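You operate a simulated robot arm through the tools that you are given. There is no shell and no other tool.

The job below is to be done with a simulated robot arm. You get a single attempt, and the scene is never put back.

JOB
Cap the open vial, put it in the rack on the shaker, clamp the rack and shake once on HIGH.
Fine: cap it first; free well; a whole run, till it shows DONE and the samples are even; then dial to 0; the rack stays clamped.

The check looks at the end state, three seconds after you hand in, the way a careful person would. Anything else that was tipped, shoved, dropped, spilled or broken makes it a failure. Lids that push on must go on centred and level and be pressed home; caps that screw on are set level and turned clockwise until they are tight.

ROBOT AND FRAMES
A 6-joint arm with a two-finger parallel gripper, fixed in place. Base frame: the origin is at the foot of the arm, x ahead of it, y to its left, z up. Units: cm, degrees, N and s.
Its first joint turns from -166.0 to 166.0 degrees. Payload 3.43 kg.
The TCP is the grasp point between the finger pads, 3.4 cm short of the fingertips. In the tool frame z runs along the fingers and y along their closing line. The gripper opens to 12.8 cm. The fingers are 2.4 cm wide and 1.2 cm thick; the gripper's body (4.8 by 13 cm) begins 9.6 cm behind the TCP.
Orientation is that of the tool frame in the base frame, as a unit quaternion [x, y, z, w]. With the fingers straight down and closing along the base's y, the tool's x points along the base's -x, its y along +y and its z along -z.

CONTROLS
- The arm moves only by the tool servo_tool. Its argument "steps" is a list of rows, each a list of 2 entries, a list of its own where there are three numbers: the shift along the tool's x, y, z in m, then the turn, a rotation vector about the tool's x, y, z in rad. In form: [[[x, y, z], [rx, ry, rz]], ...]. A call has 1 to 20 rows; each row shifts and turns the commanded pose from where the row before left it, along the tool's axes as they then stand. "jaw" is the closure, from 0 (fully open) to 1 (shut), set as the call begins (left out, the last holds). Each row takes 0.2 s and may step no farther than 5 cm and 8.6 degrees from the row before; otherwise, or with a gripper value out of range, the whole call is refused. Where a pose cannot be reached the arm comes as near as it can. A force on the tool above 90 N (or 10 N above the force at the start of the call, whichever is more), or a blocked arm, ends the call early, and 0.2 s more pass. The fingers move at their own pace (about 15.3 cm/s each) and stop on an object; they squeeze with about 40 N. The grip force told is the motor's: it shows also when the fingers shut on nothing. Time passes only in rows, and 0.2 s behind the last, so rows that do not move let the fingers close. The reply holds the time, the measured pose of the TCP, the force on the tool along the base axes, the opening and the grip force, in the units named above and with some noise, with the torque about the TCP (base axes, N m) and any sound that the robot's microphone picked up, and new pictures: "show" is both (left out), scene, wrist or none.
- Cameras (640 x 400 px; columns grow to the right, rows downward): "scene" is fixed at [40.04, -64.82, 164.92]; the picture's right is [0.67, 0.74, 0.00], its down [0.72, -0.65, -0.25] and it looks along [-0.19, 0.17, -0.97] (base axes); focal length 250 px, centre (320, 200). "wrist" rides on the gripper at [7.6, -1.1, -16] in the tool frame; the picture's right is [0.15, 0.99, 0.00], its down [-0.88, 0.13, -0.46] and it looks along [-0.45, 0.07, 0.89] (tool axes); focal length 234 px, centre (320, 200). There is no depth. A picture from a camera that has moved, and an enlarged one, comes with that camera's place and axes in the base frame and with its lens.
- close_up(camera, box): a new picture of the part [left, top, right, bottom] of that camera's present view, enlarged. It takes no simulated time.
- hand_in(): hands the job in; it is judged then, once.

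Places have to be worked out from the pictures, the camera data and where the tool is seen. Open the gripper and draw the arm clear of the work before you hand the job in, unless the task says otherwise.

The tools are called after ">>>" as a command line: name --argument value ..., lists and objects as JSON in quotes. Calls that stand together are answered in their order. servo_tool: Moves the arm, as the interface text tells. Its arguments: {"type":"object","properties":{"steps":{"type":"array","items":{"type":"array"}},"jaw":{"type":"number"},"show":{"type":"string","enum":["both","scene","wrist","none"]}},"required":["steps"]} The other tools are called the same way: close_up (camera, box) takes an enlarged picture of a part of a camera's view; hand_in () hands the job in.

At the start:

```text
time_s: 0.0
ee_pos: [21.34, -49.63, 114.96]
tcp_rot: [0.0, 1.0, 0.0, 0.0]
force: [0.1, 0.7, 0.3]
wrist_torque: [0.01, -0.03, 0.01]
opening: 12.81
finger_force: 0.0
```

scene: 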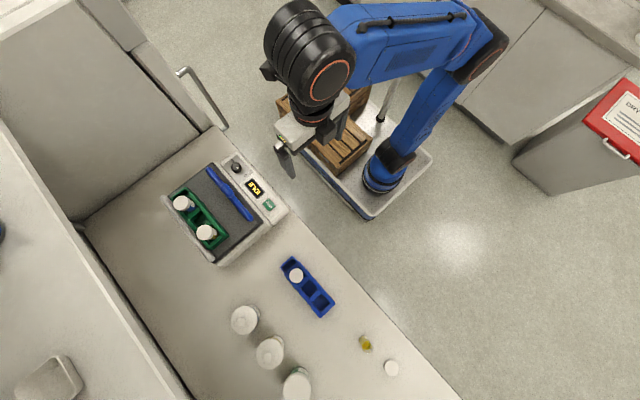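
wrist: 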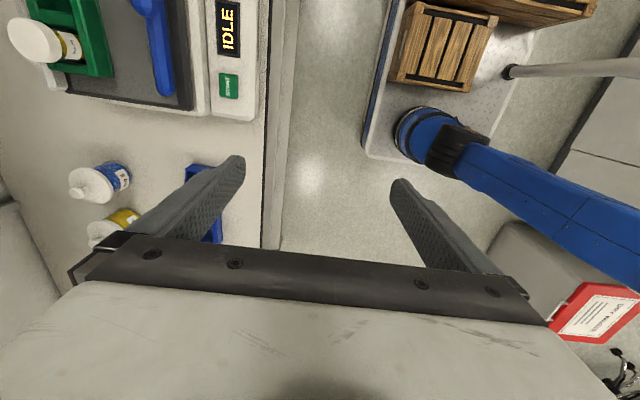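

The scene shows the shaker with a green rack (two vials), a blue rack, jars, an open vial (yellow liquid) and a white cap on the bench. I'll enlarge the key areas first.

>>> close_up --camera "scene" --box '[150, 140, 310, 280]'

>>> close_up --camera "scene" --box '[330, 320, 420, 390]'

>>> close_up --camera "scene" --box '[210, 240, 350, 400]'

>>> close_up --camera "scene" --box '[160, 180, 240, 260]'

```text
2.86 times, centred on (230, 210) of scene
camera zoom: at [40.04, -64.82, 164.92], right [0.67, 0.74, 0.0], down [0.72, -0.65, -0.25], along [-0.19, 0.17, -0.97], focal length 713 px, centre (577, 171)
```

zoom: 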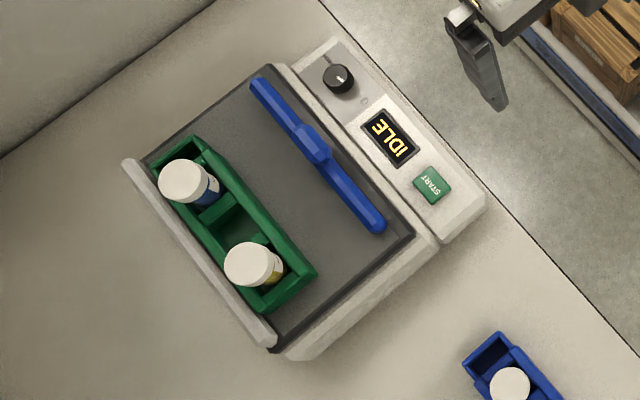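

```text
5.71 times, centred on (375, 355) of scene
camera zoom: at [40.04, -64.82, 164.92], right [0.67, 0.74, 0.0], down [0.72, -0.65, -0.25], along [-0.19, 0.17, -0.97], focal length 1426 px, centre (6, -686)
```

zoom: 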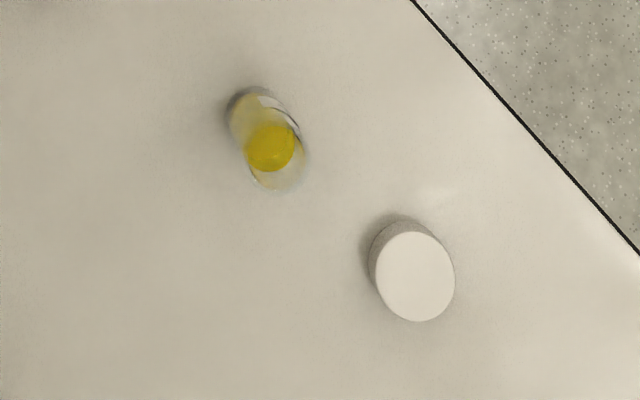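

```text
2.50 times, centred on (280, 320) of scene
camera zoom: at [40.04, -64.82, 164.92], right [0.67, 0.74, 0.0], down [0.72, -0.65, -0.25], along [-0.19, 0.17, -0.97], focal length 624 px, centre (420, -100)
```

zoom: 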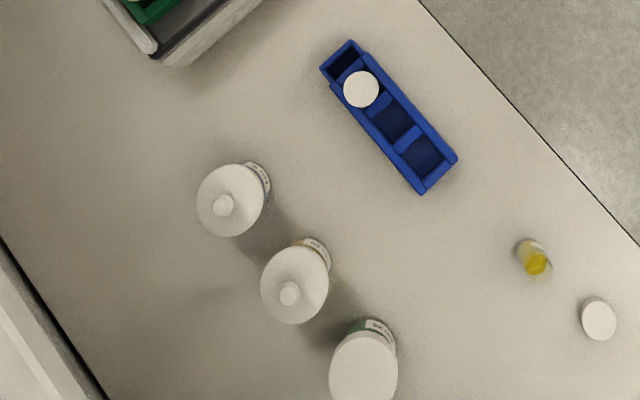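

```text
5.00 times, centred on (200, 220) of scene
camera zoom: at [40.04, -64.82, 164.92], right [0.67, 0.74, 0.0], down [0.72, -0.65, -0.25], along [-0.19, 0.17, -0.97], focal length 1248 px, centre (920, 100)
```

zoom: 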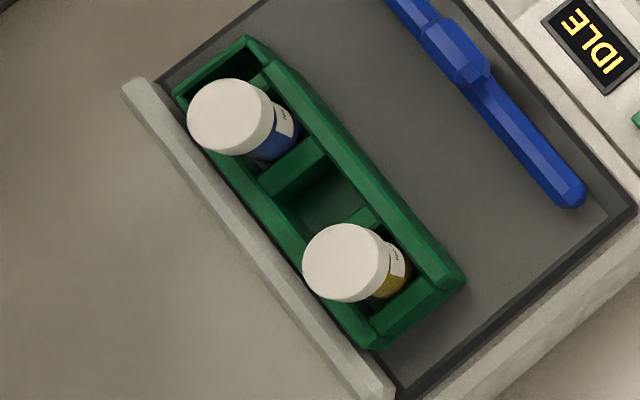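

Rough triangulation puts the shaker panel near (9,-64,91), and the open vial and cap near (66..75,-70) on a bench at z≈82. I'll move the arm to look at the vial and cap with the wrist camera.

>>> servo_tool --steps '[[[-0.036, -0.012, 0.0], [0, 0, 0]], [[-0.036, -0.012, 0.0], [0, 0, 0]], [[-0.036, -0.012, 0.0], [0, 0, 0]], [[-0.036, -0.012, 0.0], [0, 0, 0]], [[-0.036, -0.012, 0.0], [0, 0, 0]], [[-0.036, -0.012, 0.0], [0, 0, 0]], [[-0.036, -0.012, 0.0], [0, 0, 0]], [[-0.036, -0.012, 0.0], [0, 0, 0]], [[-0.036, -0.012, 0.0], [0, 0, 0]], [[-0.036, -0.012, 0.0], [0, 0, 0]], [[0, 0, 0], [0, 0, 0]]]'

```text
time_s: 2.4
ee_pos: [57.02, -61.53, 113.73]
tcp_rot: [-0.001, 1.0, -0.003, 0.001]
force: [-0.3, -0.2, -0.5]
wrist_torque: [0.02, 0.01, 0.02]
opening: 12.81
finger_force: 0.0
out of reach, approached as far as the arm can: row 9, 10
camera wrist: at [49.39, -62.36, 129.7], right [-0.15, 0.99, -0.01], down [0.88, 0.13, 0.46], along [0.45, 0.06, -0.89], focal length 234 px, centre (320, 200)
```

scene: 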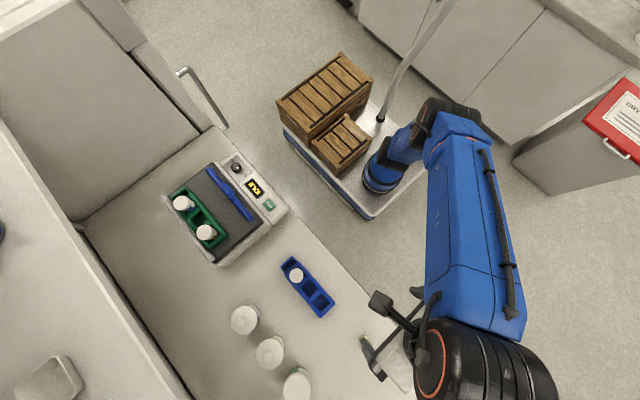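
wrist: 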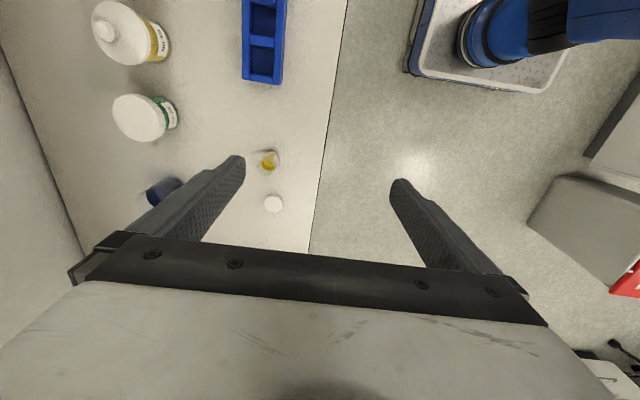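

The vial and cap appear near (62,-69) and (70,-68), with the bench maybe near z≈90. I'll enlarge the wrist view for better measurement.

>>> close_up --camera "wrist" --box '[240, 130, 320, 230]'

>>> close_up --camera "wrist" --box '[220, 0, 360, 100]'

```text
4.00 times, centred on (280, 180) of wrist
camera zoom: at [49.39, -62.36, 129.7], right [-0.15, 0.99, -0.01], down [0.88, 0.13, 0.46], along [0.45, 0.06, -0.89], focal length 937 px, centre (480, 280)
```

zoom: 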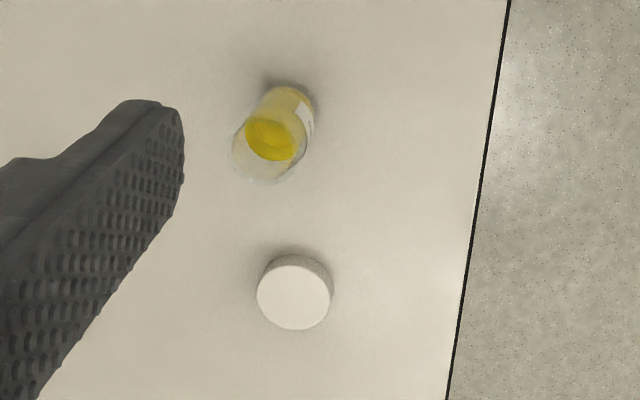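

```text
4.00 times, centred on (290, 50) of wrist
camera zoom: at [49.39, -62.36, 129.7], right [-0.15, 0.99, -0.01], down [0.88, 0.13, 0.46], along [0.45, 0.06, -0.89], focal length 937 px, centre (440, 800)
```

zoom: 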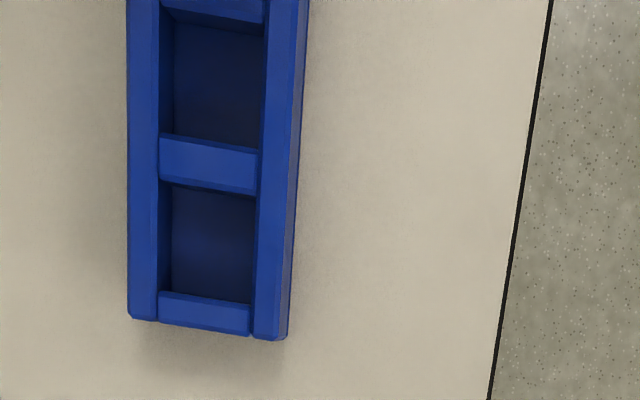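

Depth is still poorly constrained, so I lower the tool and shift a bit toward the vial and cap for a closer view, staying well above them.

>>> servo_tool --steps '[[[0, 0, 0.04], [0, 0, 0]], [[0, -0.01, 0.04], [0, 0, 0]], [[-0.02, -0.02, 0.01], [0, 0, 0]], [[-0.02, -0.02, 0.0], [0, 0, 0]], [[0, 0, 0], [0, 0, 0]]]'

```text
time_s: 3.6
ee_pos: [60.78, -66.39, 104.74]
tcp_rot: [0.0, 1.0, -0.001, 0.001]
force: [-0.1, 0.3, -0.6]
wrist_torque: [0.03, 0.0, 0.01]
opening: 12.78
finger_force: 0.1
camera wrist: at [53.33, -67.47, 120.73], right [-0.15, 0.99, 0.0], down [0.88, 0.13, 0.46], along [0.45, 0.07, -0.89], focal length 234 px, centre (320, 200)
```

scene: 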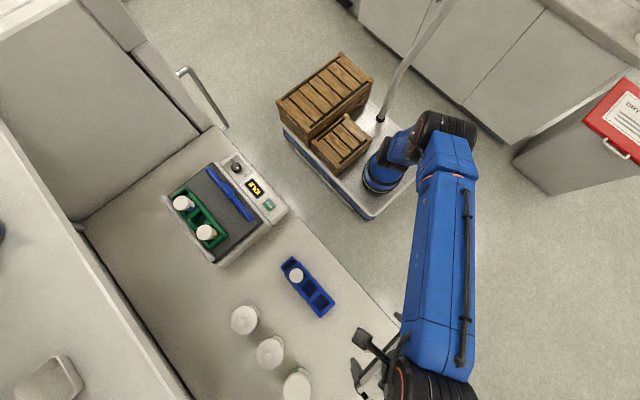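
wrist: 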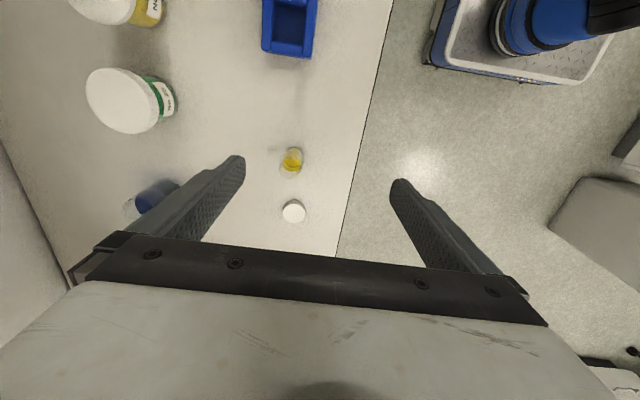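

Cross-checking three rays, the cap's top is about (73.8,-68.8,86). Enlarging to refine the vial and cap geometry.

>>> close_up --camera "wrist" --box '[260, 135, 340, 235]'

>>> close_up --camera "wrist" --box '[60, 0, 340, 240]'

```text
4.00 times, centred on (300, 185) of wrist
camera zoom: at [53.33, -67.47, 120.73], right [-0.15, 0.99, 0.0], down [0.88, 0.13, 0.46], along [0.45, 0.07, -0.89], focal length 937 px, centre (400, 260)
```

zoom: 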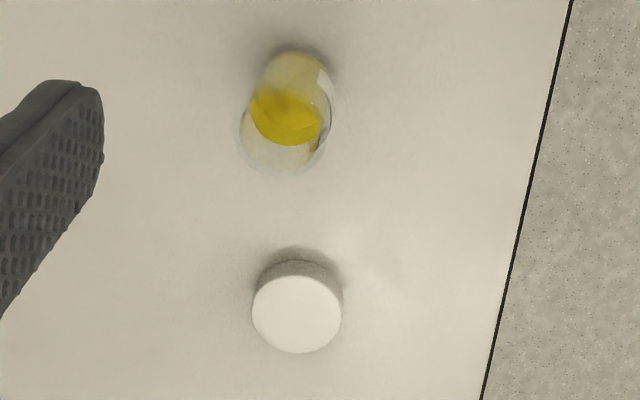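

```text
1.67 times, centred on (200, 120) of wrist
camera zoom: at [53.33, -67.47, 120.73], right [-0.15, 0.99, 0.0], down [0.88, 0.13, 0.46], along [0.45, 0.07, -0.89], focal length 390 px, centre (520, 333)
```

zoom: 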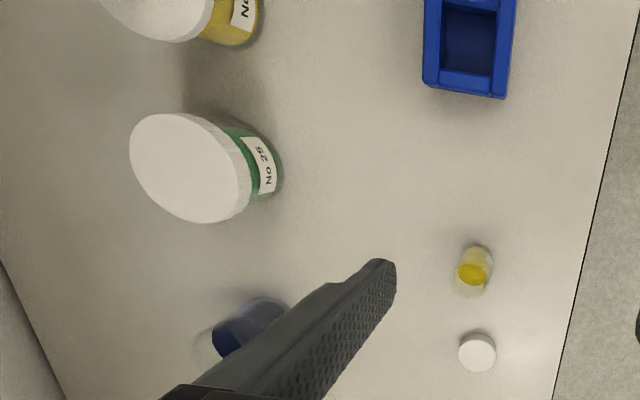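

The open vial stands at about (64.2,-69.7), rim z≈91; the cap lies at about (73.8,-68.8), beyond straight-down reach. I'll yaw the tool 43° so it faces radially, tilt it 20° outward, narrow the jaw, and hover over the cap.

>>> servo_tool --steps '[[[0, 0, 0], [0, 0, 0.15]], [[0, 0, 0], [0, 0, 0.15]], [[0, 0, 0], [0, 0, 0.15]], [[0, 0, 0], [0, 0, 0.15]], [[0, 0, 0], [0, 0, 0.15]], [[0, 0, 0], [0, -0.1164, 0]], [[0, 0, 0], [0, -0.1164, 0]], [[0, 0, 0], [0, -0.1164, 0]], [[-0.0127, 0.0238, 0.027], [0, 0, 0]], [[-0.0127, 0.0238, 0.027], [0, 0, 0]], [[-0.0127, 0.0238, 0.027], [0, 0, 0]], [[0, 0, 0], [0, 0, 0]]]' --jaw 0.55

```text
time_s: 6.2
ee_pos: [70.55, -65.49, 98.53]
tcp_rot: [0.361, 0.916, -0.065, 0.162]
force: [0.3, 0.0, -0.6]
wrist_torque: [0.0, -0.02, -0.03]
opening: 5.77
finger_force: 0.0
camera wrist: at [60.55, -57.55, 110.97], right [0.57, 0.82, -0.05], down [0.58, -0.36, 0.73], along [0.58, -0.45, -0.68], focal length 234 px, centre (320, 200)
```

scene: 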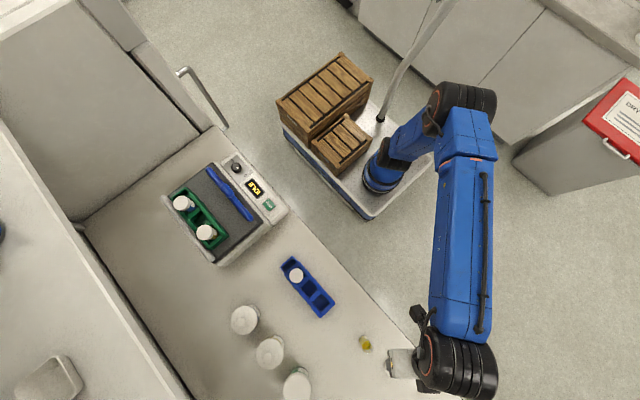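
wrist: 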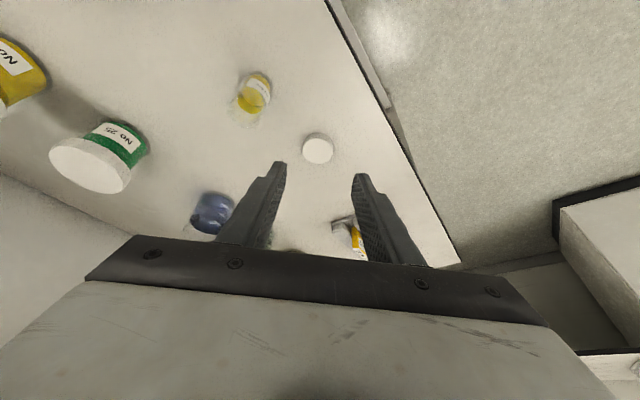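

Ray from the tilted view agrees: cap top centre (73.8,-68.8,86). Descending along the tool axis partway and checking.

>>> servo_tool --steps '[[[0.002, -0.0014, 0.03], [0, 0, 0]], [[0, 0, 0.03], [0, 0, 0]], [[0, 0, 0.02], [0, 0, 0]], [[0, 0, 0], [0, 0, 0]]]' --jaw 0.55

>>> close_up --camera "wrist" --box '[240, 100, 400, 220]'

```text
time_s: 7.2
ee_pos: [72.24, -67.28, 91.0]
tcp_rot: [0.36, 0.916, -0.064, 0.162]
force: [0.0, -0.2, 0.8]
wrist_torque: [0.02, 0.01, 0.0]
opening: 5.76
finger_force: 0.0
camera wrist: at [62.28, -59.45, 103.35], right [0.57, 0.82, -0.05], down [0.58, -0.36, 0.73], along [0.58, -0.45, -0.68], focal length 234 px, centre (320, 200)
```

scene: 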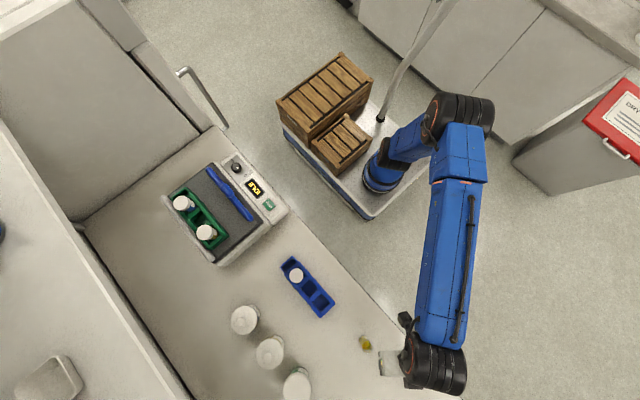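
wrist: 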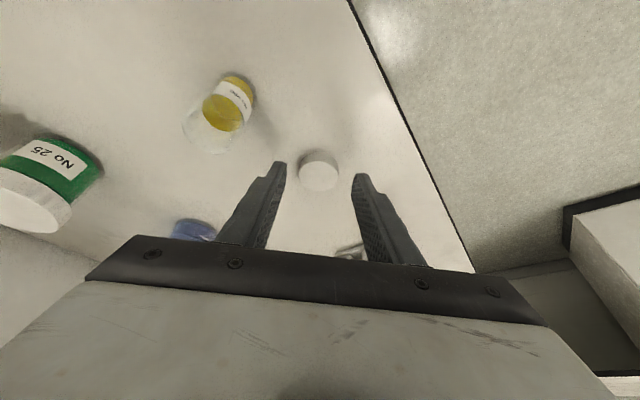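

```text
3.33 times, centred on (320, 160) of wrist
camera zoom: at [62.28, -59.45, 103.35], right [0.57, 0.82, -0.05], down [0.58, -0.36, 0.73], along [0.58, -0.45, -0.68], focal length 781 px, centre (320, 333)
```

zoom: 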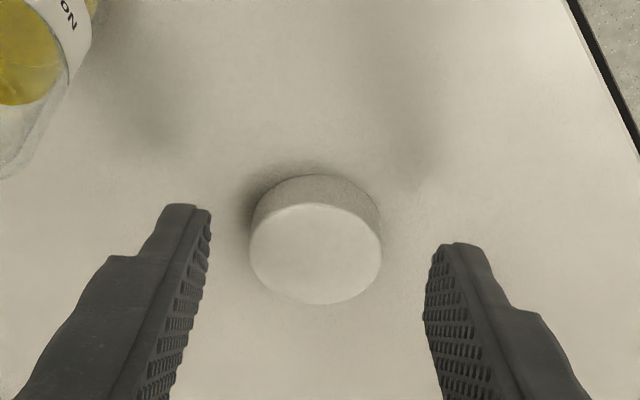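

The cap is centred between the fingers. I lower in small steps, watching the force for bench contact.

>>> servo_tool --steps '[[[0, 0, 0.01], [0, 0, 0]], [[0, 0, 0.008], [0, 0, 0]], [[0, 0, 0.005], [0, 0, 0]], [[0, 0, 0.003], [0, 0, 0]], [[0, 0, 0.002], [0, 0, 0]], [[0, 0, 0], [0, 0, 0]]]' --jaw 0.55 --show "wrist"

>>> close_up --camera "wrist" --box '[240, 100, 400, 220]'

```text
time_s: 8.6
ee_pos: [72.91, -67.97, 88.51]
tcp_rot: [0.361, 0.916, -0.066, 0.164]
force: [-3.7, 2.6, 26.8]
wrist_torque: [0.68, -0.46, 0.16]
opening: 5.74
finger_force: 0.1
camera wrist: at [62.91, -60.04, 100.93], right [0.57, 0.82, -0.05], down [0.58, -0.36, 0.73], along [0.58, -0.45, -0.68], focal length 234 px, centre (320, 200)
```

wrist: 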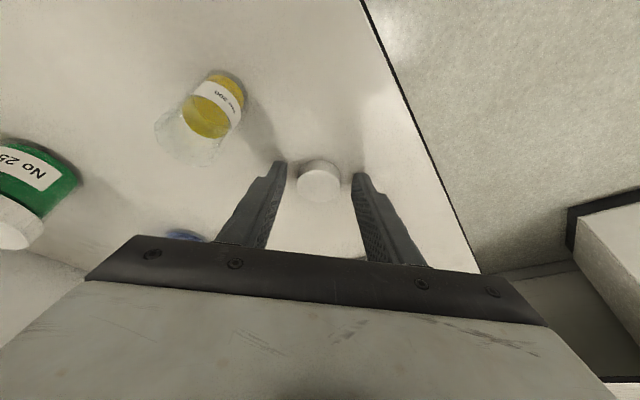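

```text
3.33 times, centred on (320, 160) of wrist
camera zoom: at [62.91, -60.04, 100.93], right [0.57, 0.82, -0.05], down [0.58, -0.36, 0.73], along [0.58, -0.45, -0.68], focal length 781 px, centre (320, 333)
```

zoom: 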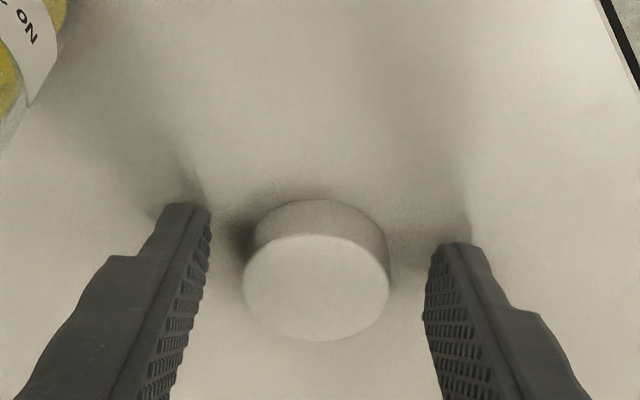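

Tips touched the bench at TCP z≈88.5 (bench ≈ 85). I back off slightly, centre on the cap, and close.

>>> servo_tool --steps '[[[-0.004, 0, -0.001], [0, 0, 0]], [[0, 0, 0], [0, 0, 0]]]' --jaw 0.55 --show "none"

>>> servo_tool --steps '[[[0, 0, 0], [0, 0, 0]], [[0, 0, 0], [0, 0, 0]], [[0, 0, 0], [0, 0, 0]]]' --jaw 1.0 --show "wrist"

>>> close_up --camera "wrist" --box '[240, 100, 400, 220]'

```text
time_s: 9.2
ee_pos: [73.18, -68.11, 88.61]
tcp_rot: [0.361, 0.916, -0.065, 0.162]
force: [-12.4, 10.5, 16.6]
wrist_torque: [0.77, 0.12, 0.44]
opening: 5.75
finger_force: 0.1
```

```text
time_s: 10.0
ee_pos: [73.37, -68.22, 88.62]
tcp_rot: [0.36, 0.916, -0.064, 0.162]
force: [7.1, 5.2, 12.7]
wrist_torque: [0.43, -0.41, 0.03]
opening: 3.51
finger_force: 40.1
camera wrist: at [63.26, -60.33, 100.98], right [0.57, 0.82, -0.05], down [0.58, -0.36, 0.73], along [0.58, -0.45, -0.68], focal length 234 px, centre (320, 200)
```

wrist: 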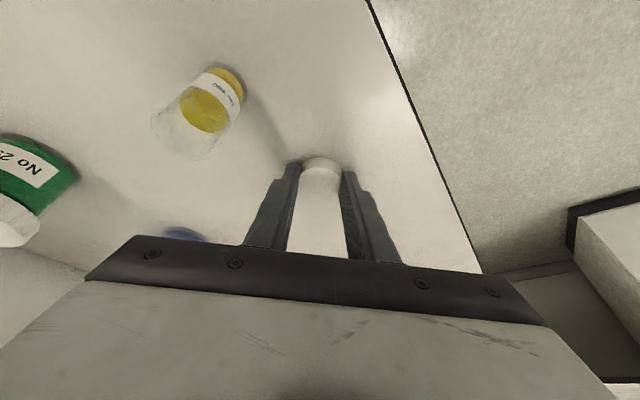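

```text
3.33 times, centred on (320, 160) of wrist
camera zoom: at [63.26, -60.33, 100.98], right [0.57, 0.82, -0.05], down [0.58, -0.36, 0.73], along [0.58, -0.45, -0.68], focal length 781 px, centre (320, 333)
```

zoom: 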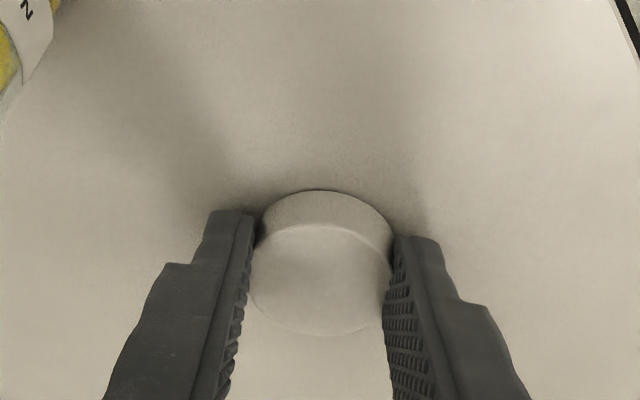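

Cap is held (opening 3.51 cm). I'll lift it, bring it inward and re-set it on clear bench near (57,-65) so it can be regrasped with the tool vertical.

>>> servo_tool --steps '[[[-0.0086, 0, -0.0235], [0, 0, 0]], [[-0.0086, 0, -0.0235], [0, 0, 0]], [[0.01644, -0.00267, -0.0273], [0, 0, 0]], [[0.01644, -0.00267, -0.0273], [0, 0, 0]], [[0.01644, -0.00267, -0.0273], [0, 0, 0]], [[0.02358, -0.02686, -0.00859], [0, 0, 0]], [[0.02358, -0.02686, -0.00859], [0, 0, 0]], [[0.02358, -0.02686, -0.00859], [0, 0, 0]], [[0, 0, 0], [0, 0, 0]]]' --jaw 1.0

>>> close_up --camera "wrist" --box '[200, 80, 400, 230]'

```text
time_s: 12.0
ee_pos: [56.05, -64.48, 99.68]
tcp_rot: [0.361, 0.916, -0.064, 0.162]
force: [-0.1, 0.0, -0.4]
wrist_torque: [0.01, 0.01, 0.01]
opening: 3.41
finger_force: 40.2
camera wrist: at [46.12, -56.59, 111.95], right [0.57, 0.82, -0.05], down [0.58, -0.36, 0.73], along [0.58, -0.45, -0.68], focal length 234 px, centre (320, 200)
```

scene: 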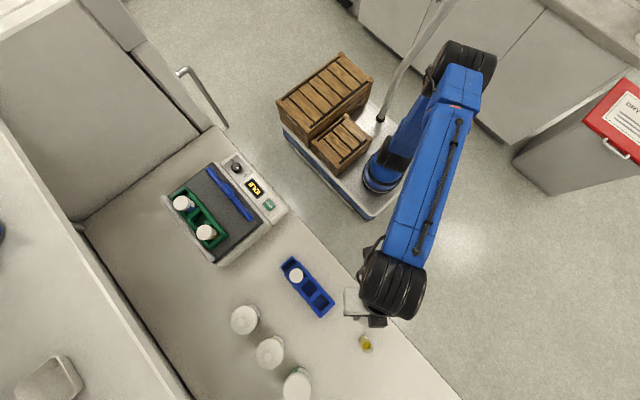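
wrist: 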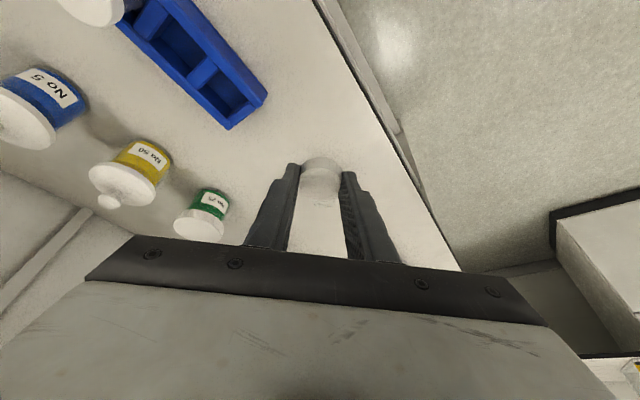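

```text
2.67 times, centred on (300, 155) of wrist
camera zoom: at [46.12, -56.59, 111.95], right [0.57, 0.82, -0.05], down [0.58, -0.36, 0.73], along [0.58, -0.45, -0.68], focal length 624 px, centre (373, 320)
```

zoom: 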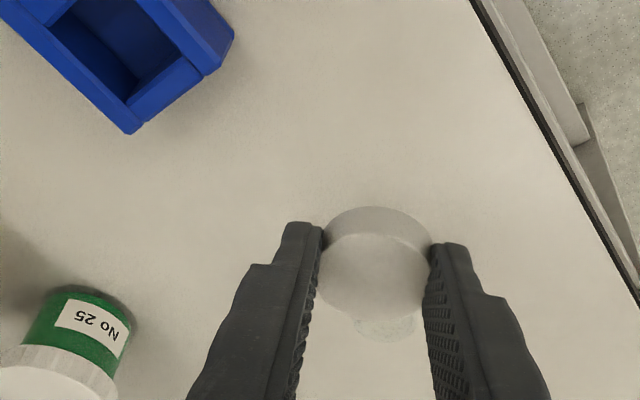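

Cap is held and appears level; TCP at z=99.7. Lowering to just above bench contact.

>>> servo_tool --steps '[[[0.0094, 0, 0.0257], [0, 0, 0]], [[0.0094, 0, 0.0257], [0, 0, 0]], [[0.0094, 0, 0.0257], [0, 0, 0]], [[0.0069, 0, 0.0188], [0, 0, 0]], [[0.0017, 0, 0.0047], [0, 0, 0]], [[0, 0, 0], [0, 0, 0]]]' --jaw 1.0

>>> close_up --camera "wrist" --box '[240, 100, 400, 220]'

```text
time_s: 13.4
ee_pos: [56.19, -64.46, 88.91]
tcp_rot: [0.36, 0.916, -0.065, 0.162]
force: [-1.0, -0.3, 0.0]
wrist_torque: [0.02, -0.02, 0.04]
opening: 3.55
finger_force: 39.7
camera wrist: at [46.27, -56.66, 101.2], right [0.57, 0.82, -0.05], down [0.58, -0.36, 0.73], along [0.58, -0.45, -0.68], focal length 234 px, centre (320, 200)
```

scene: 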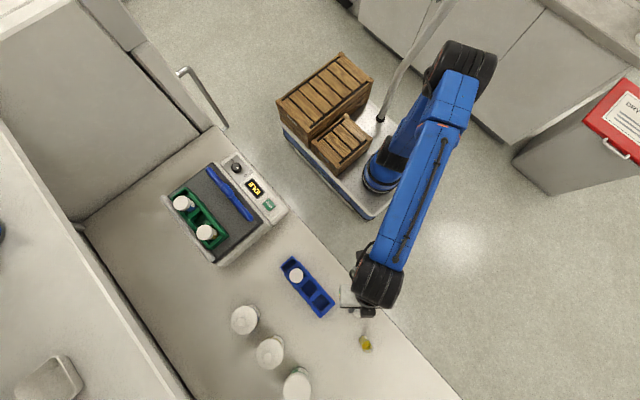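
wrist: 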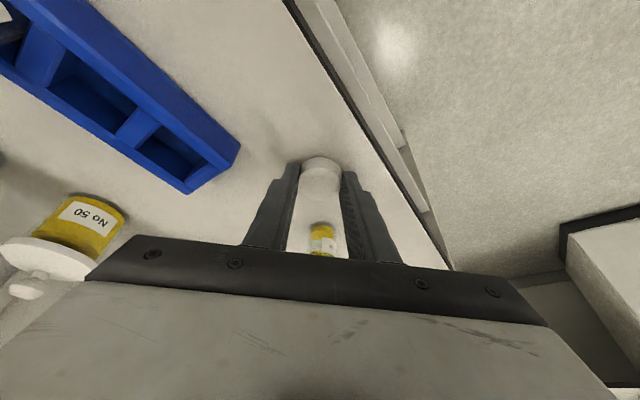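

```text
3.33 times, centred on (320, 160) of wrist
camera zoom: at [46.27, -56.66, 101.2], right [0.57, 0.82, -0.05], down [0.58, -0.36, 0.73], along [0.58, -0.45, -0.68], focal length 781 px, centre (320, 333)
```

zoom: 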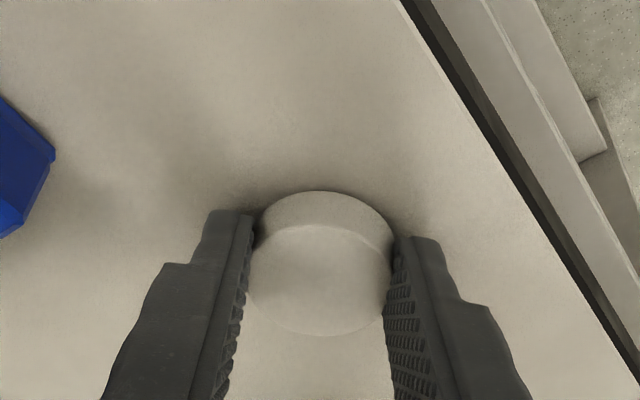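

Just above the bench (no force). Lowering the last few millimetres, then releasing.

>>> servo_tool --steps '[[[0.0005, 0, 0.0014], [0, 0, 0]], [[0.0003, 0, 0.0009], [0, 0, 0]], [[0, 0, 0], [0, 0, 0]]]' --jaw 1.0 --show "none"

>>> servo_tool --steps '[[[0, 0, 0], [0, 0, 0]], [[0, 0, 0], [0, 0, 0]], [[-0.0086, 0, -0.0235], [0, 0, 0]], [[-0.0086, 0, -0.0235], [0, 0, 0]], [[-0.0086, 0, -0.0235], [0, 0, 0]], [[-0.0086, 0, -0.0235], [0, 0, 0]], [[0, 0, 0], [0, 0.1164, 0]], [[0, 0, 0], [0, 0.1164, 0]], [[0, 0, 0], [0, 0.1164, 0]], [[0, 0, 0], [0, 0, -0.15]], [[0, 0, 0], [0, 0, -0.15]], [[0, 0, 0], [0, 0, -0.15]], [[0, 0, 0], [0, 0, -0.15]], [[0, 0, 0], [0, 0, -0.15]], [[0, 0, 0], [0, 0, 0]]]' --jaw 0.55

>>> close_up --camera "wrist" --box '[220, 80, 420, 230]'

```text
time_s: 14.2
ee_pos: [56.24, -64.51, 88.55]
tcp_rot: [0.361, 0.916, -0.064, 0.163]
force: [1.8, 0.0, 3.1]
wrist_torque: [0.02, -0.07, 0.01]
opening: 3.51
finger_force: 40.0
```

```text
time_s: 17.4
ee_pos: [56.25, -64.57, 98.65]
tcp_rot: [0.0, 1.0, 0.0, 0.0]
force: [0.3, -0.5, 0.9]
wrist_torque: [0.0, 0.02, -0.02]
opening: 5.77
finger_force: 0.0
camera wrist: at [48.64, -65.57, 114.55], right [-0.15, 0.99, 0.0], down [0.88, 0.13, 0.46], along [0.45, 0.07, -0.89], focal length 234 px, centre (320, 200)
```

scene: 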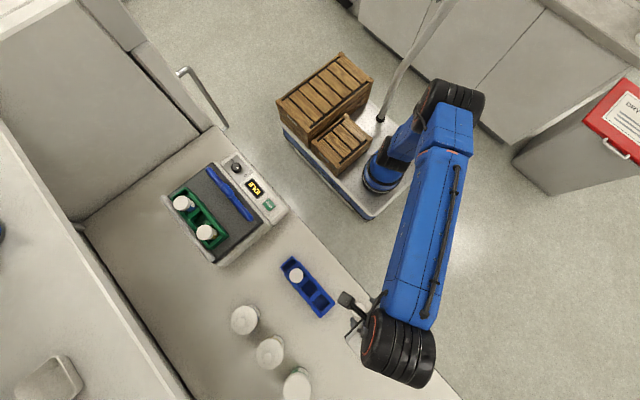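
wrist: 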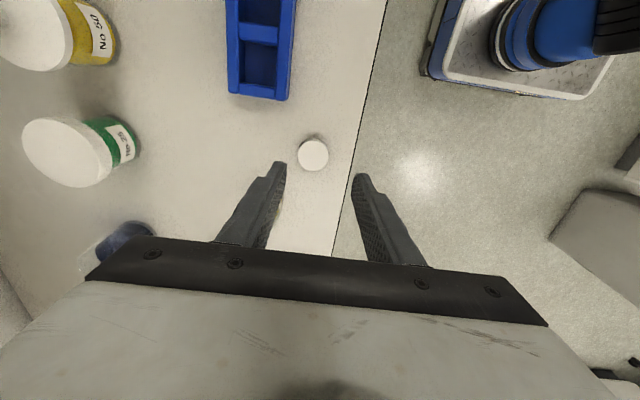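

```text
2.67 times, centred on (320, 155) of wrist
camera zoom: at [48.64, -65.57, 114.55], right [-0.15, 0.99, 0.0], down [0.88, 0.13, 0.46], along [0.45, 0.07, -0.89], focal length 624 px, centre (320, 320)
```

zoom: 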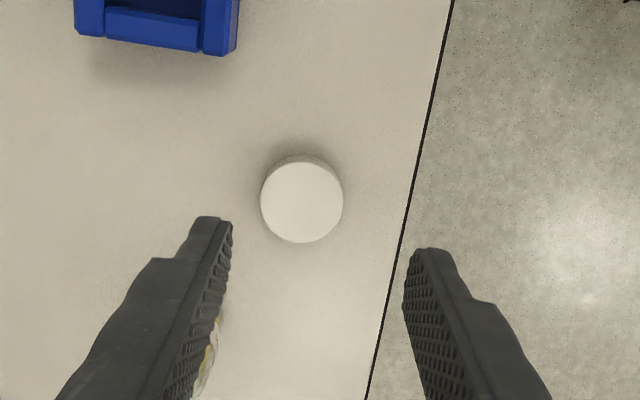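

Cap is upright at about (56.9,-65.2). Centering over it with vertical tool and lowering so the tips stay ~6 mm above the bench.

>>> servo_tool --steps '[[[-0.0065, -0.006, 0.02], [0, 0, 0]], [[0, 0, 0.025], [0, 0, 0]], [[0, 0, 0.02], [0, 0, 0]], [[0, 0, 0], [0, 0, 0]]]' --jaw 0.55 --show "wrist"

>>> close_up --camera "wrist" --box '[240, 110, 400, 230]'

```text
time_s: 18.4
ee_pos: [56.85, -65.09, 92.14]
tcp_rot: [0.0, 1.0, -0.001, 0.0]
force: [-0.2, -0.4, -1.0]
wrist_torque: [-0.01, -0.02, -0.03]
opening: 5.76
finger_force: 0.0
camera wrist: at [49.31, -66.13, 108.12], right [-0.15, 0.99, 0.0], down [0.88, 0.13, 0.46], along [0.45, 0.07, -0.89], focal length 234 px, centre (320, 200)
```

wrist: 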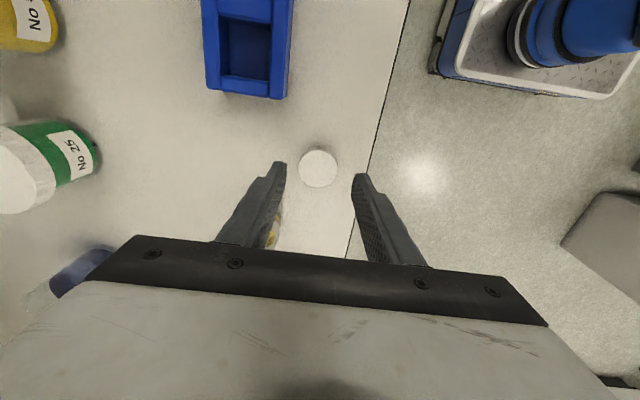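

```text
3.33 times, centred on (320, 170) of wrist
camera zoom: at [49.31, -66.13, 108.12], right [-0.15, 0.99, 0.0], down [0.88, 0.13, 0.46], along [0.45, 0.07, -0.89], focal length 781 px, centre (320, 300)
```

zoom: 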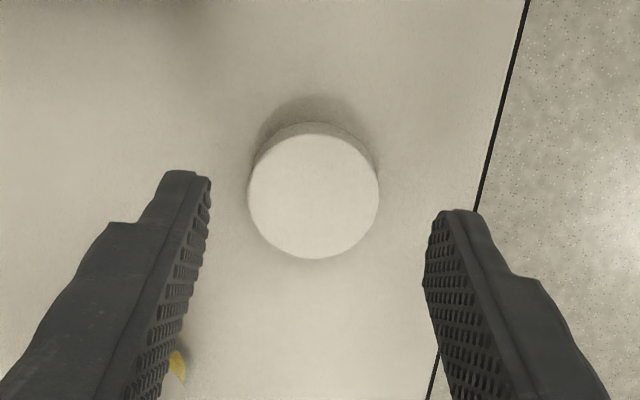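

Cap centre (56.87,-65.2) matches. Lowering 3.1 cm and gripping.

>>> servo_tool --steps '[[[0, -0.001, 0.016], [0, 0, 0]], [[0, 0, 0.015], [0, 0, 0]], [[0, 0, 0], [0, 0, 0]]]' --jaw 0.55 --show "none"

>>> servo_tool --steps '[[[0, 0, 0], [0, 0, 0]], [[0, 0, 0], [0, 0, 0]], [[0, 0, 0], [0, 0, 0]]]' --jaw 1.0 --show "wrist"

>>> close_up --camera "wrist" --box '[240, 110, 400, 230]'

```text
time_s: 19.2
ee_pos: [56.93, -65.11, 88.97]
tcp_rot: [0.0, 1.0, 0.0, 0.0]
force: [-0.7, 0.8, 0.3]
wrist_torque: [-0.02, 0.02, 0.01]
opening: 5.77
finger_force: 0.0
```

```text
time_s: 20.0
ee_pos: [56.82, -65.1, 89.01]
tcp_rot: [-0.001, 1.0, -0.001, 0.0]
force: [-0.3, -0.6, -0.6]
wrist_torque: [-0.01, -0.01, 0.0]
opening: 3.4
finger_force: 39.7
camera wrist: at [49.28, -66.18, 105.02], right [-0.15, 0.99, 0.0], down [0.88, 0.13, 0.46], along [0.45, 0.07, -0.89], focal length 234 px, centre (320, 200)
```

wrist: 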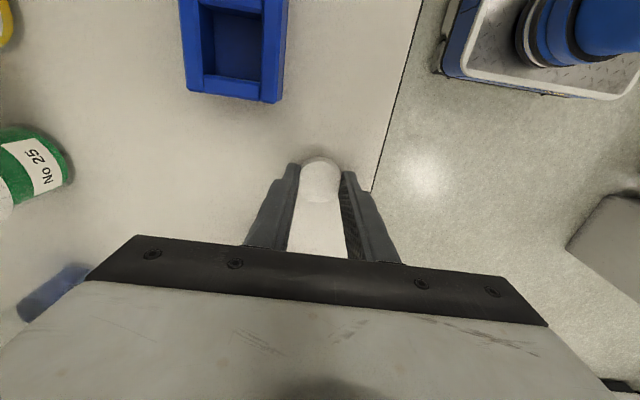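

```text
3.33 times, centred on (320, 170) of wrist
camera zoom: at [49.28, -66.18, 105.02], right [-0.15, 0.99, 0.0], down [0.88, 0.13, 0.46], along [0.45, 0.07, -0.89], focal length 781 px, centre (320, 300)
```

zoom: 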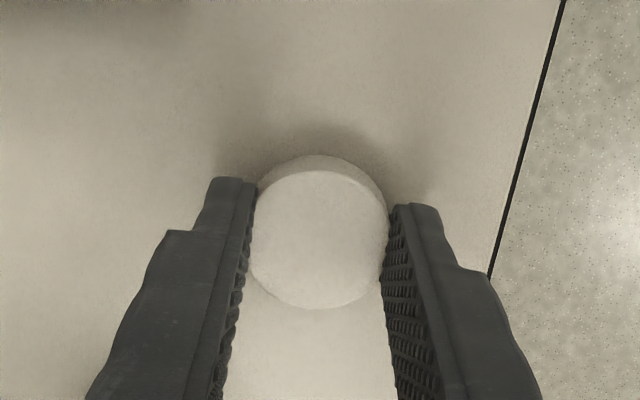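

Cap gripped level with the vertical tool. Lifting and moving to a viewpoint where the open vial is visible beyond the cap to measure it accurately.

>>> servo_tool --steps '[[[0, 0, -0.03], [0, 0, 0]], [[0, 0, -0.04], [0, 0, 0]], [[0, -0.015, -0.03], [0, 0, 0]], [[0, -0.03, 0], [0, 0, 0]], [[0, 0, 0], [0, 0, 0]]]' --jaw 1.0 --show "wrist"

>>> close_up --camera "wrist" --box '[260, 150, 380, 250]'

```text
time_s: 21.2
ee_pos: [56.96, -69.67, 99.0]
tcp_rot: [0.0, 1.0, -0.001, -0.001]
force: [0.4, -1.3, 0.9]
wrist_torque: [0.0, 0.04, -0.04]
opening: 3.42
finger_force: 39.9
camera wrist: at [49.3, -70.67, 114.9], right [-0.15, 0.99, 0.0], down [0.88, 0.13, 0.46], along [0.45, 0.07, -0.89], focal length 234 px, centre (320, 200)
```

wrist: 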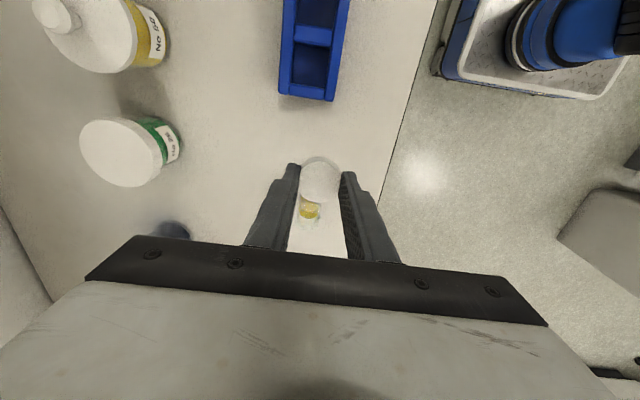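

```text
4.00 times, centred on (320, 200) of wrist
camera zoom: at [49.3, -70.67, 114.9], right [-0.15, 0.99, 0.0], down [0.88, 0.13, 0.46], along [0.45, 0.07, -0.89], focal length 937 px, centre (320, 200)
```

zoom: 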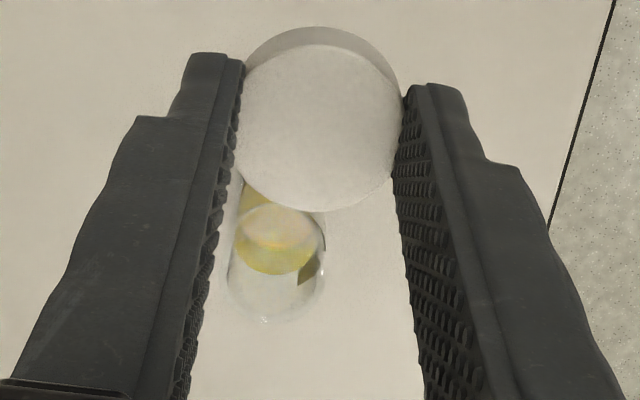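

Rim estimated near (64.1,-69.8, z≈91.3). To fix x/y independent of height I'll yaw the tool −90° so the camera sits directly above the vial.

>>> servo_tool --steps '[[[0, 0.025, 0], [0, 0, 0]], [[0, 0.025, 0], [0, 0, 0]], [[-0.025, 0.02, 0], [0, 0, 0]], [[-0.025, 0, 0], [0, 0, 0]], [[-0.02, 0, 0], [0, 0, 0]], [[0, 0, 0], [0, 0, -0.1428]], [[0, 0, 0], [0, 0, -0.1428]], [[0, 0, 0], [0, 0, -0.1428]], [[0, 0, 0], [0, 0, -0.1428]], [[0, 0, 0], [0, 0, -0.1428]], [[0, 0, 0], [0, 0, -0.1428]], [[0, 0, 0], [0, 0, -0.1428]], [[0, 0, 0], [0, 0, -0.1428]], [[0, 0, 0], [0, 0, -0.1428]], [[0, 0, 0], [0, 0, -0.1428]], [[0, 0, 0], [0, 0, -0.1428]], [[0, 0, 0], [0, 0, 0]]]' --jaw 1.0 --show "wrist"

>>> close_up --camera "wrist" --box '[260, 30, 380, 130]'

```text
time_s: 24.8
ee_pos: [63.87, -62.67, 99.15]
tcp_rot: [-0.707, 0.707, -0.001, 0.0]
force: [-0.2, -0.8, -0.4]
wrist_torque: [0.03, 0.01, 0.0]
opening: 3.53
finger_force: 40.1
camera wrist: at [65.02, -70.17, 114.97], right [-0.99, -0.15, 0.0], down [-0.13, 0.88, 0.45], along [-0.07, 0.45, -0.89], focal length 234 px, centre (320, 200)
```

wrist: 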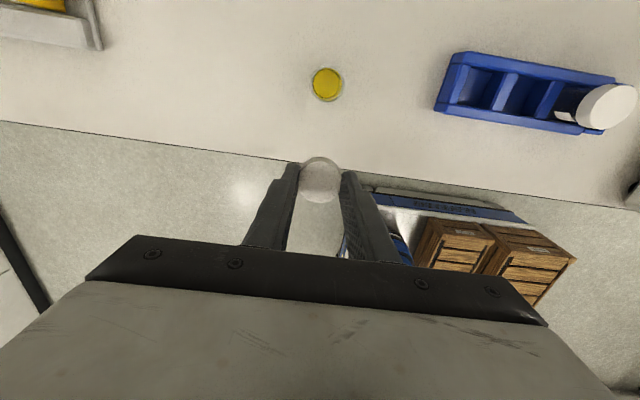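

```text
4.00 times, centred on (320, 80) of wrist
camera zoom: at [65.02, -70.17, 114.97], right [-0.99, -0.15, 0.0], down [-0.13, 0.88, 0.45], along [-0.07, 0.45, -0.89], focal length 937 px, centre (320, 680)
```

zoom: 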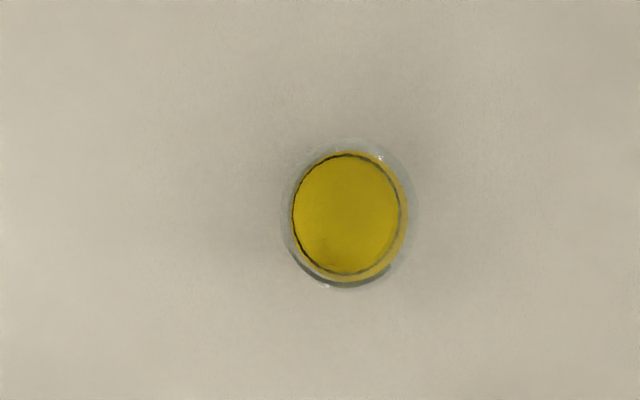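

The rim is at (64.33,-69.88). That is r≈95, which looks just beyond vertical-tool reach at capping height (z≈95), so I'll set the cap down at (54,-63.5) and bring the vial closer first.

>>> servo_tool --steps '[[[0.003, 0.033, 0], [0, 0, 0]], [[0.003, 0.033, 0], [0, 0, 0]], [[0.0023, 0.0327, 0], [0, 0, 0]], [[0, 0, 0.04], [0, 0, 0]], [[0, 0, 0.035], [0, 0, 0]], [[0, 0, 0.02], [0, 0, 0]], [[0, 0, 0.005], [0, 0, 0]], [[0, 0, 0], [0, 0, 0]]]' --jaw 1.0

```text
time_s: 26.6
ee_pos: [53.95, -63.53, 88.97]
tcp_rot: [-0.707, 0.707, 0.0, 0.0]
force: [-0.1, 0.3, -0.4]
wrist_torque: [0.01, 0.05, 0.03]
opening: 3.54
finger_force: 39.8
camera wrist: at [55.1, -71.0, 104.94], right [-0.99, -0.15, 0.0], down [-0.13, 0.88, 0.45], along [-0.07, 0.45, -0.89], focal length 234 px, centre (320, 200)
```

scene: 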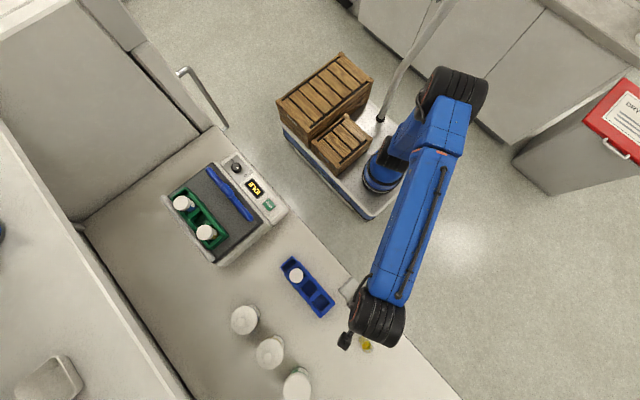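
wrist: 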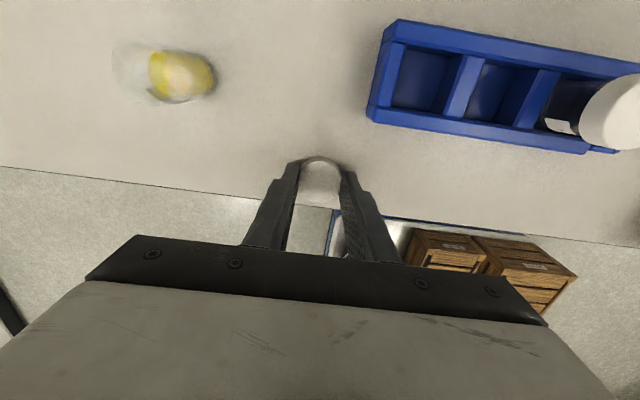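

Lowering 1 mm to rest the cap, releasing, and rising.

>>> servo_tool --steps '[[[0, 0, 0.001], [0, 0, 0]], [[0, 0, 0], [0, 0, 0]]]' --jaw 1.0 --show "none"

>>> servo_tool --steps '[[[0, 0, 0], [0, 0, 0]], [[0, 0, 0], [0, 0, 0]], [[0, 0, -0.03], [0, 0, 0]], [[0, 0, -0.03], [0, 0, 0]], [[0, 0, -0.03], [0, 0, 0]], [[0.006, -0.028, 0], [0, 0, 0]], [[0.006, -0.0285, 0], [0, 0, 0]], [[0, 0, 0], [0, 0, 0]]]' --jaw 0.53 --show "none"

>>> servo_tool --steps '[[[0, 0, 0], [0, 0, 0.15]], [[0, 0, 0], [0, 0, 0.15]], [[0, 0, 0], [0, 0, 0.15]], [[0, 0, 0], [0, 0, 0.15]], [[0, 0, 0], [0, 0, 0.15]], [[0, 0, 0], [0, 0, 0.15]], [[0, 0, 0], [0, 0, 0.15]], [[0, 0, 0], [0, 0, 0.15]], [[0, 0, 0], [0, 0, 0.15]], [[0, 0, 0], [0, 0, 0.15]], [[0, 0, 0], [0, 0, 0.15]], [[0, 0, 0], [0, 0, 0.15]], [[0, 0, 0], [0, 0, 0.15]], [[0, 0, 0], [0, 0, 0.15]], [[0, 0, 0], [0, 0, 0.15]], [[0, 0, 0], [0, 0, 0.148]], [[0, 0, 0], [0, 0, 0]]]'

```text
time_s: 27.2
ee_pos: [54.09, -63.45, 88.99]
tcp_rot: [0.707, -0.707, 0.001, 0.001]
force: [0.2, 0.6, -0.2]
wrist_torque: [0.01, 0.03, 0.01]
opening: 3.49
finger_force: 39.9
```

```text
time_s: 29.0
ee_pos: [59.67, -64.72, 97.84]
tcp_rot: [-0.707, 0.707, -0.001, 0.0]
force: [-0.2, 0.0, -0.2]
wrist_torque: [-0.02, 0.0, -0.02]
opening: 6.04
finger_force: 0.0
```

```text
time_s: 32.6
ee_pos: [59.68, -64.73, 97.82]
tcp_rot: [0.404, 0.915, -0.001, -0.001]
force: [0.8, 0.0, -0.3]
wrist_torque: [0.02, 0.04, 0.02]
opening: 6.04
finger_force: 0.2
camera wrist: at [53.7, -59.81, 113.87], right [0.63, 0.78, 0.0], down [0.69, -0.56, 0.46], along [0.35, -0.29, -0.89], focal length 234 px, centre (320, 200)
```

scene: 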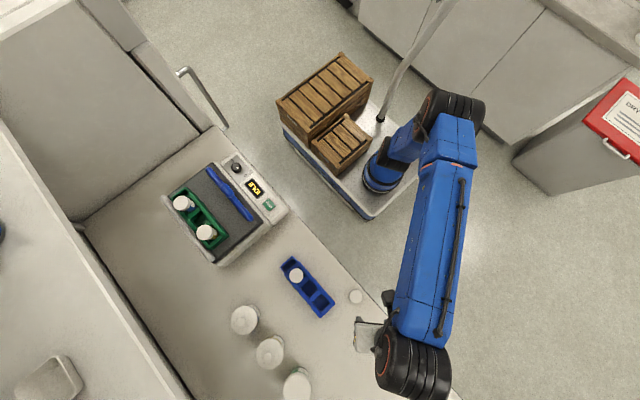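
wrist: 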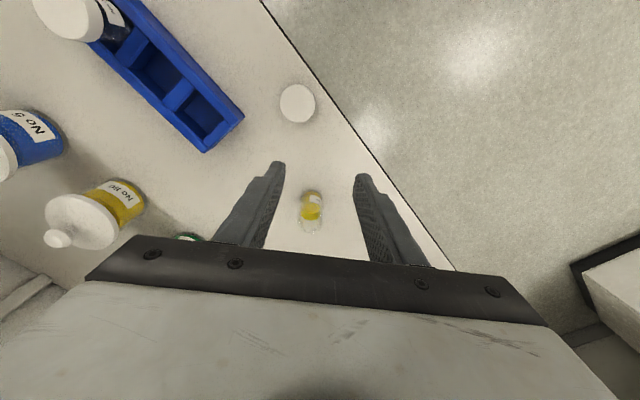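

Vial is centred between the fingers ~6.9 cm ahead. Descending here to z≈89.2 and then sliding outward so the fingers straddle it.

>>> servo_tool --steps '[[[0, 0, 0.03], [0, 0, 0]], [[0, 0, 0.03], [0, 0, 0]], [[0, 0, 0.026], [0, 0, 0]], [[-0.02, 0, 0], [0, 0, 0]], [[-0.015, 0, 0], [0, 0, 0]], [[0, 0, 0], [0, 0, 0]]]'

>>> close_up --camera "wrist" --box '[240, 130, 400, 250]'

```text
time_s: 34.0
ee_pos: [61.99, -67.35, 89.27]
tcp_rot: [0.403, 0.915, -0.001, 0.001]
force: [-0.4, 0.0, -0.6]
wrist_torque: [0.03, -0.01, -0.01]
opening: 6.05
finger_force: 0.2
camera wrist: at [56.07, -62.39, 105.24], right [0.63, 0.78, 0.0], down [0.69, -0.56, 0.46], along [0.35, -0.29, -0.89], focal length 234 px, centre (320, 200)
```

scene: 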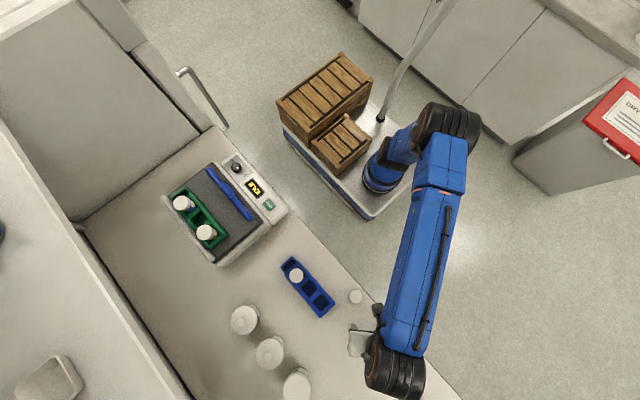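
wrist: 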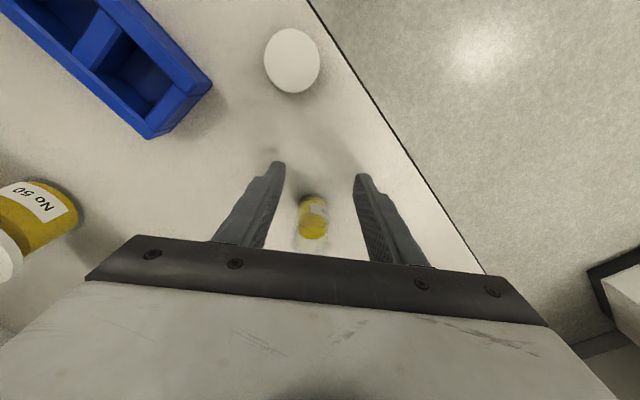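

```text
3.33 times, centred on (320, 190) of wrist
camera zoom: at [56.07, -62.39, 105.24], right [0.63, 0.78, 0.0], down [0.69, -0.56, 0.46], along [0.35, -0.29, -0.89], focal length 781 px, centre (320, 233)
```

zoom: 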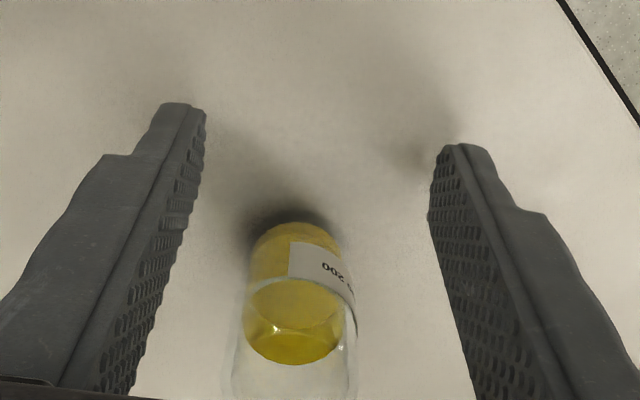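

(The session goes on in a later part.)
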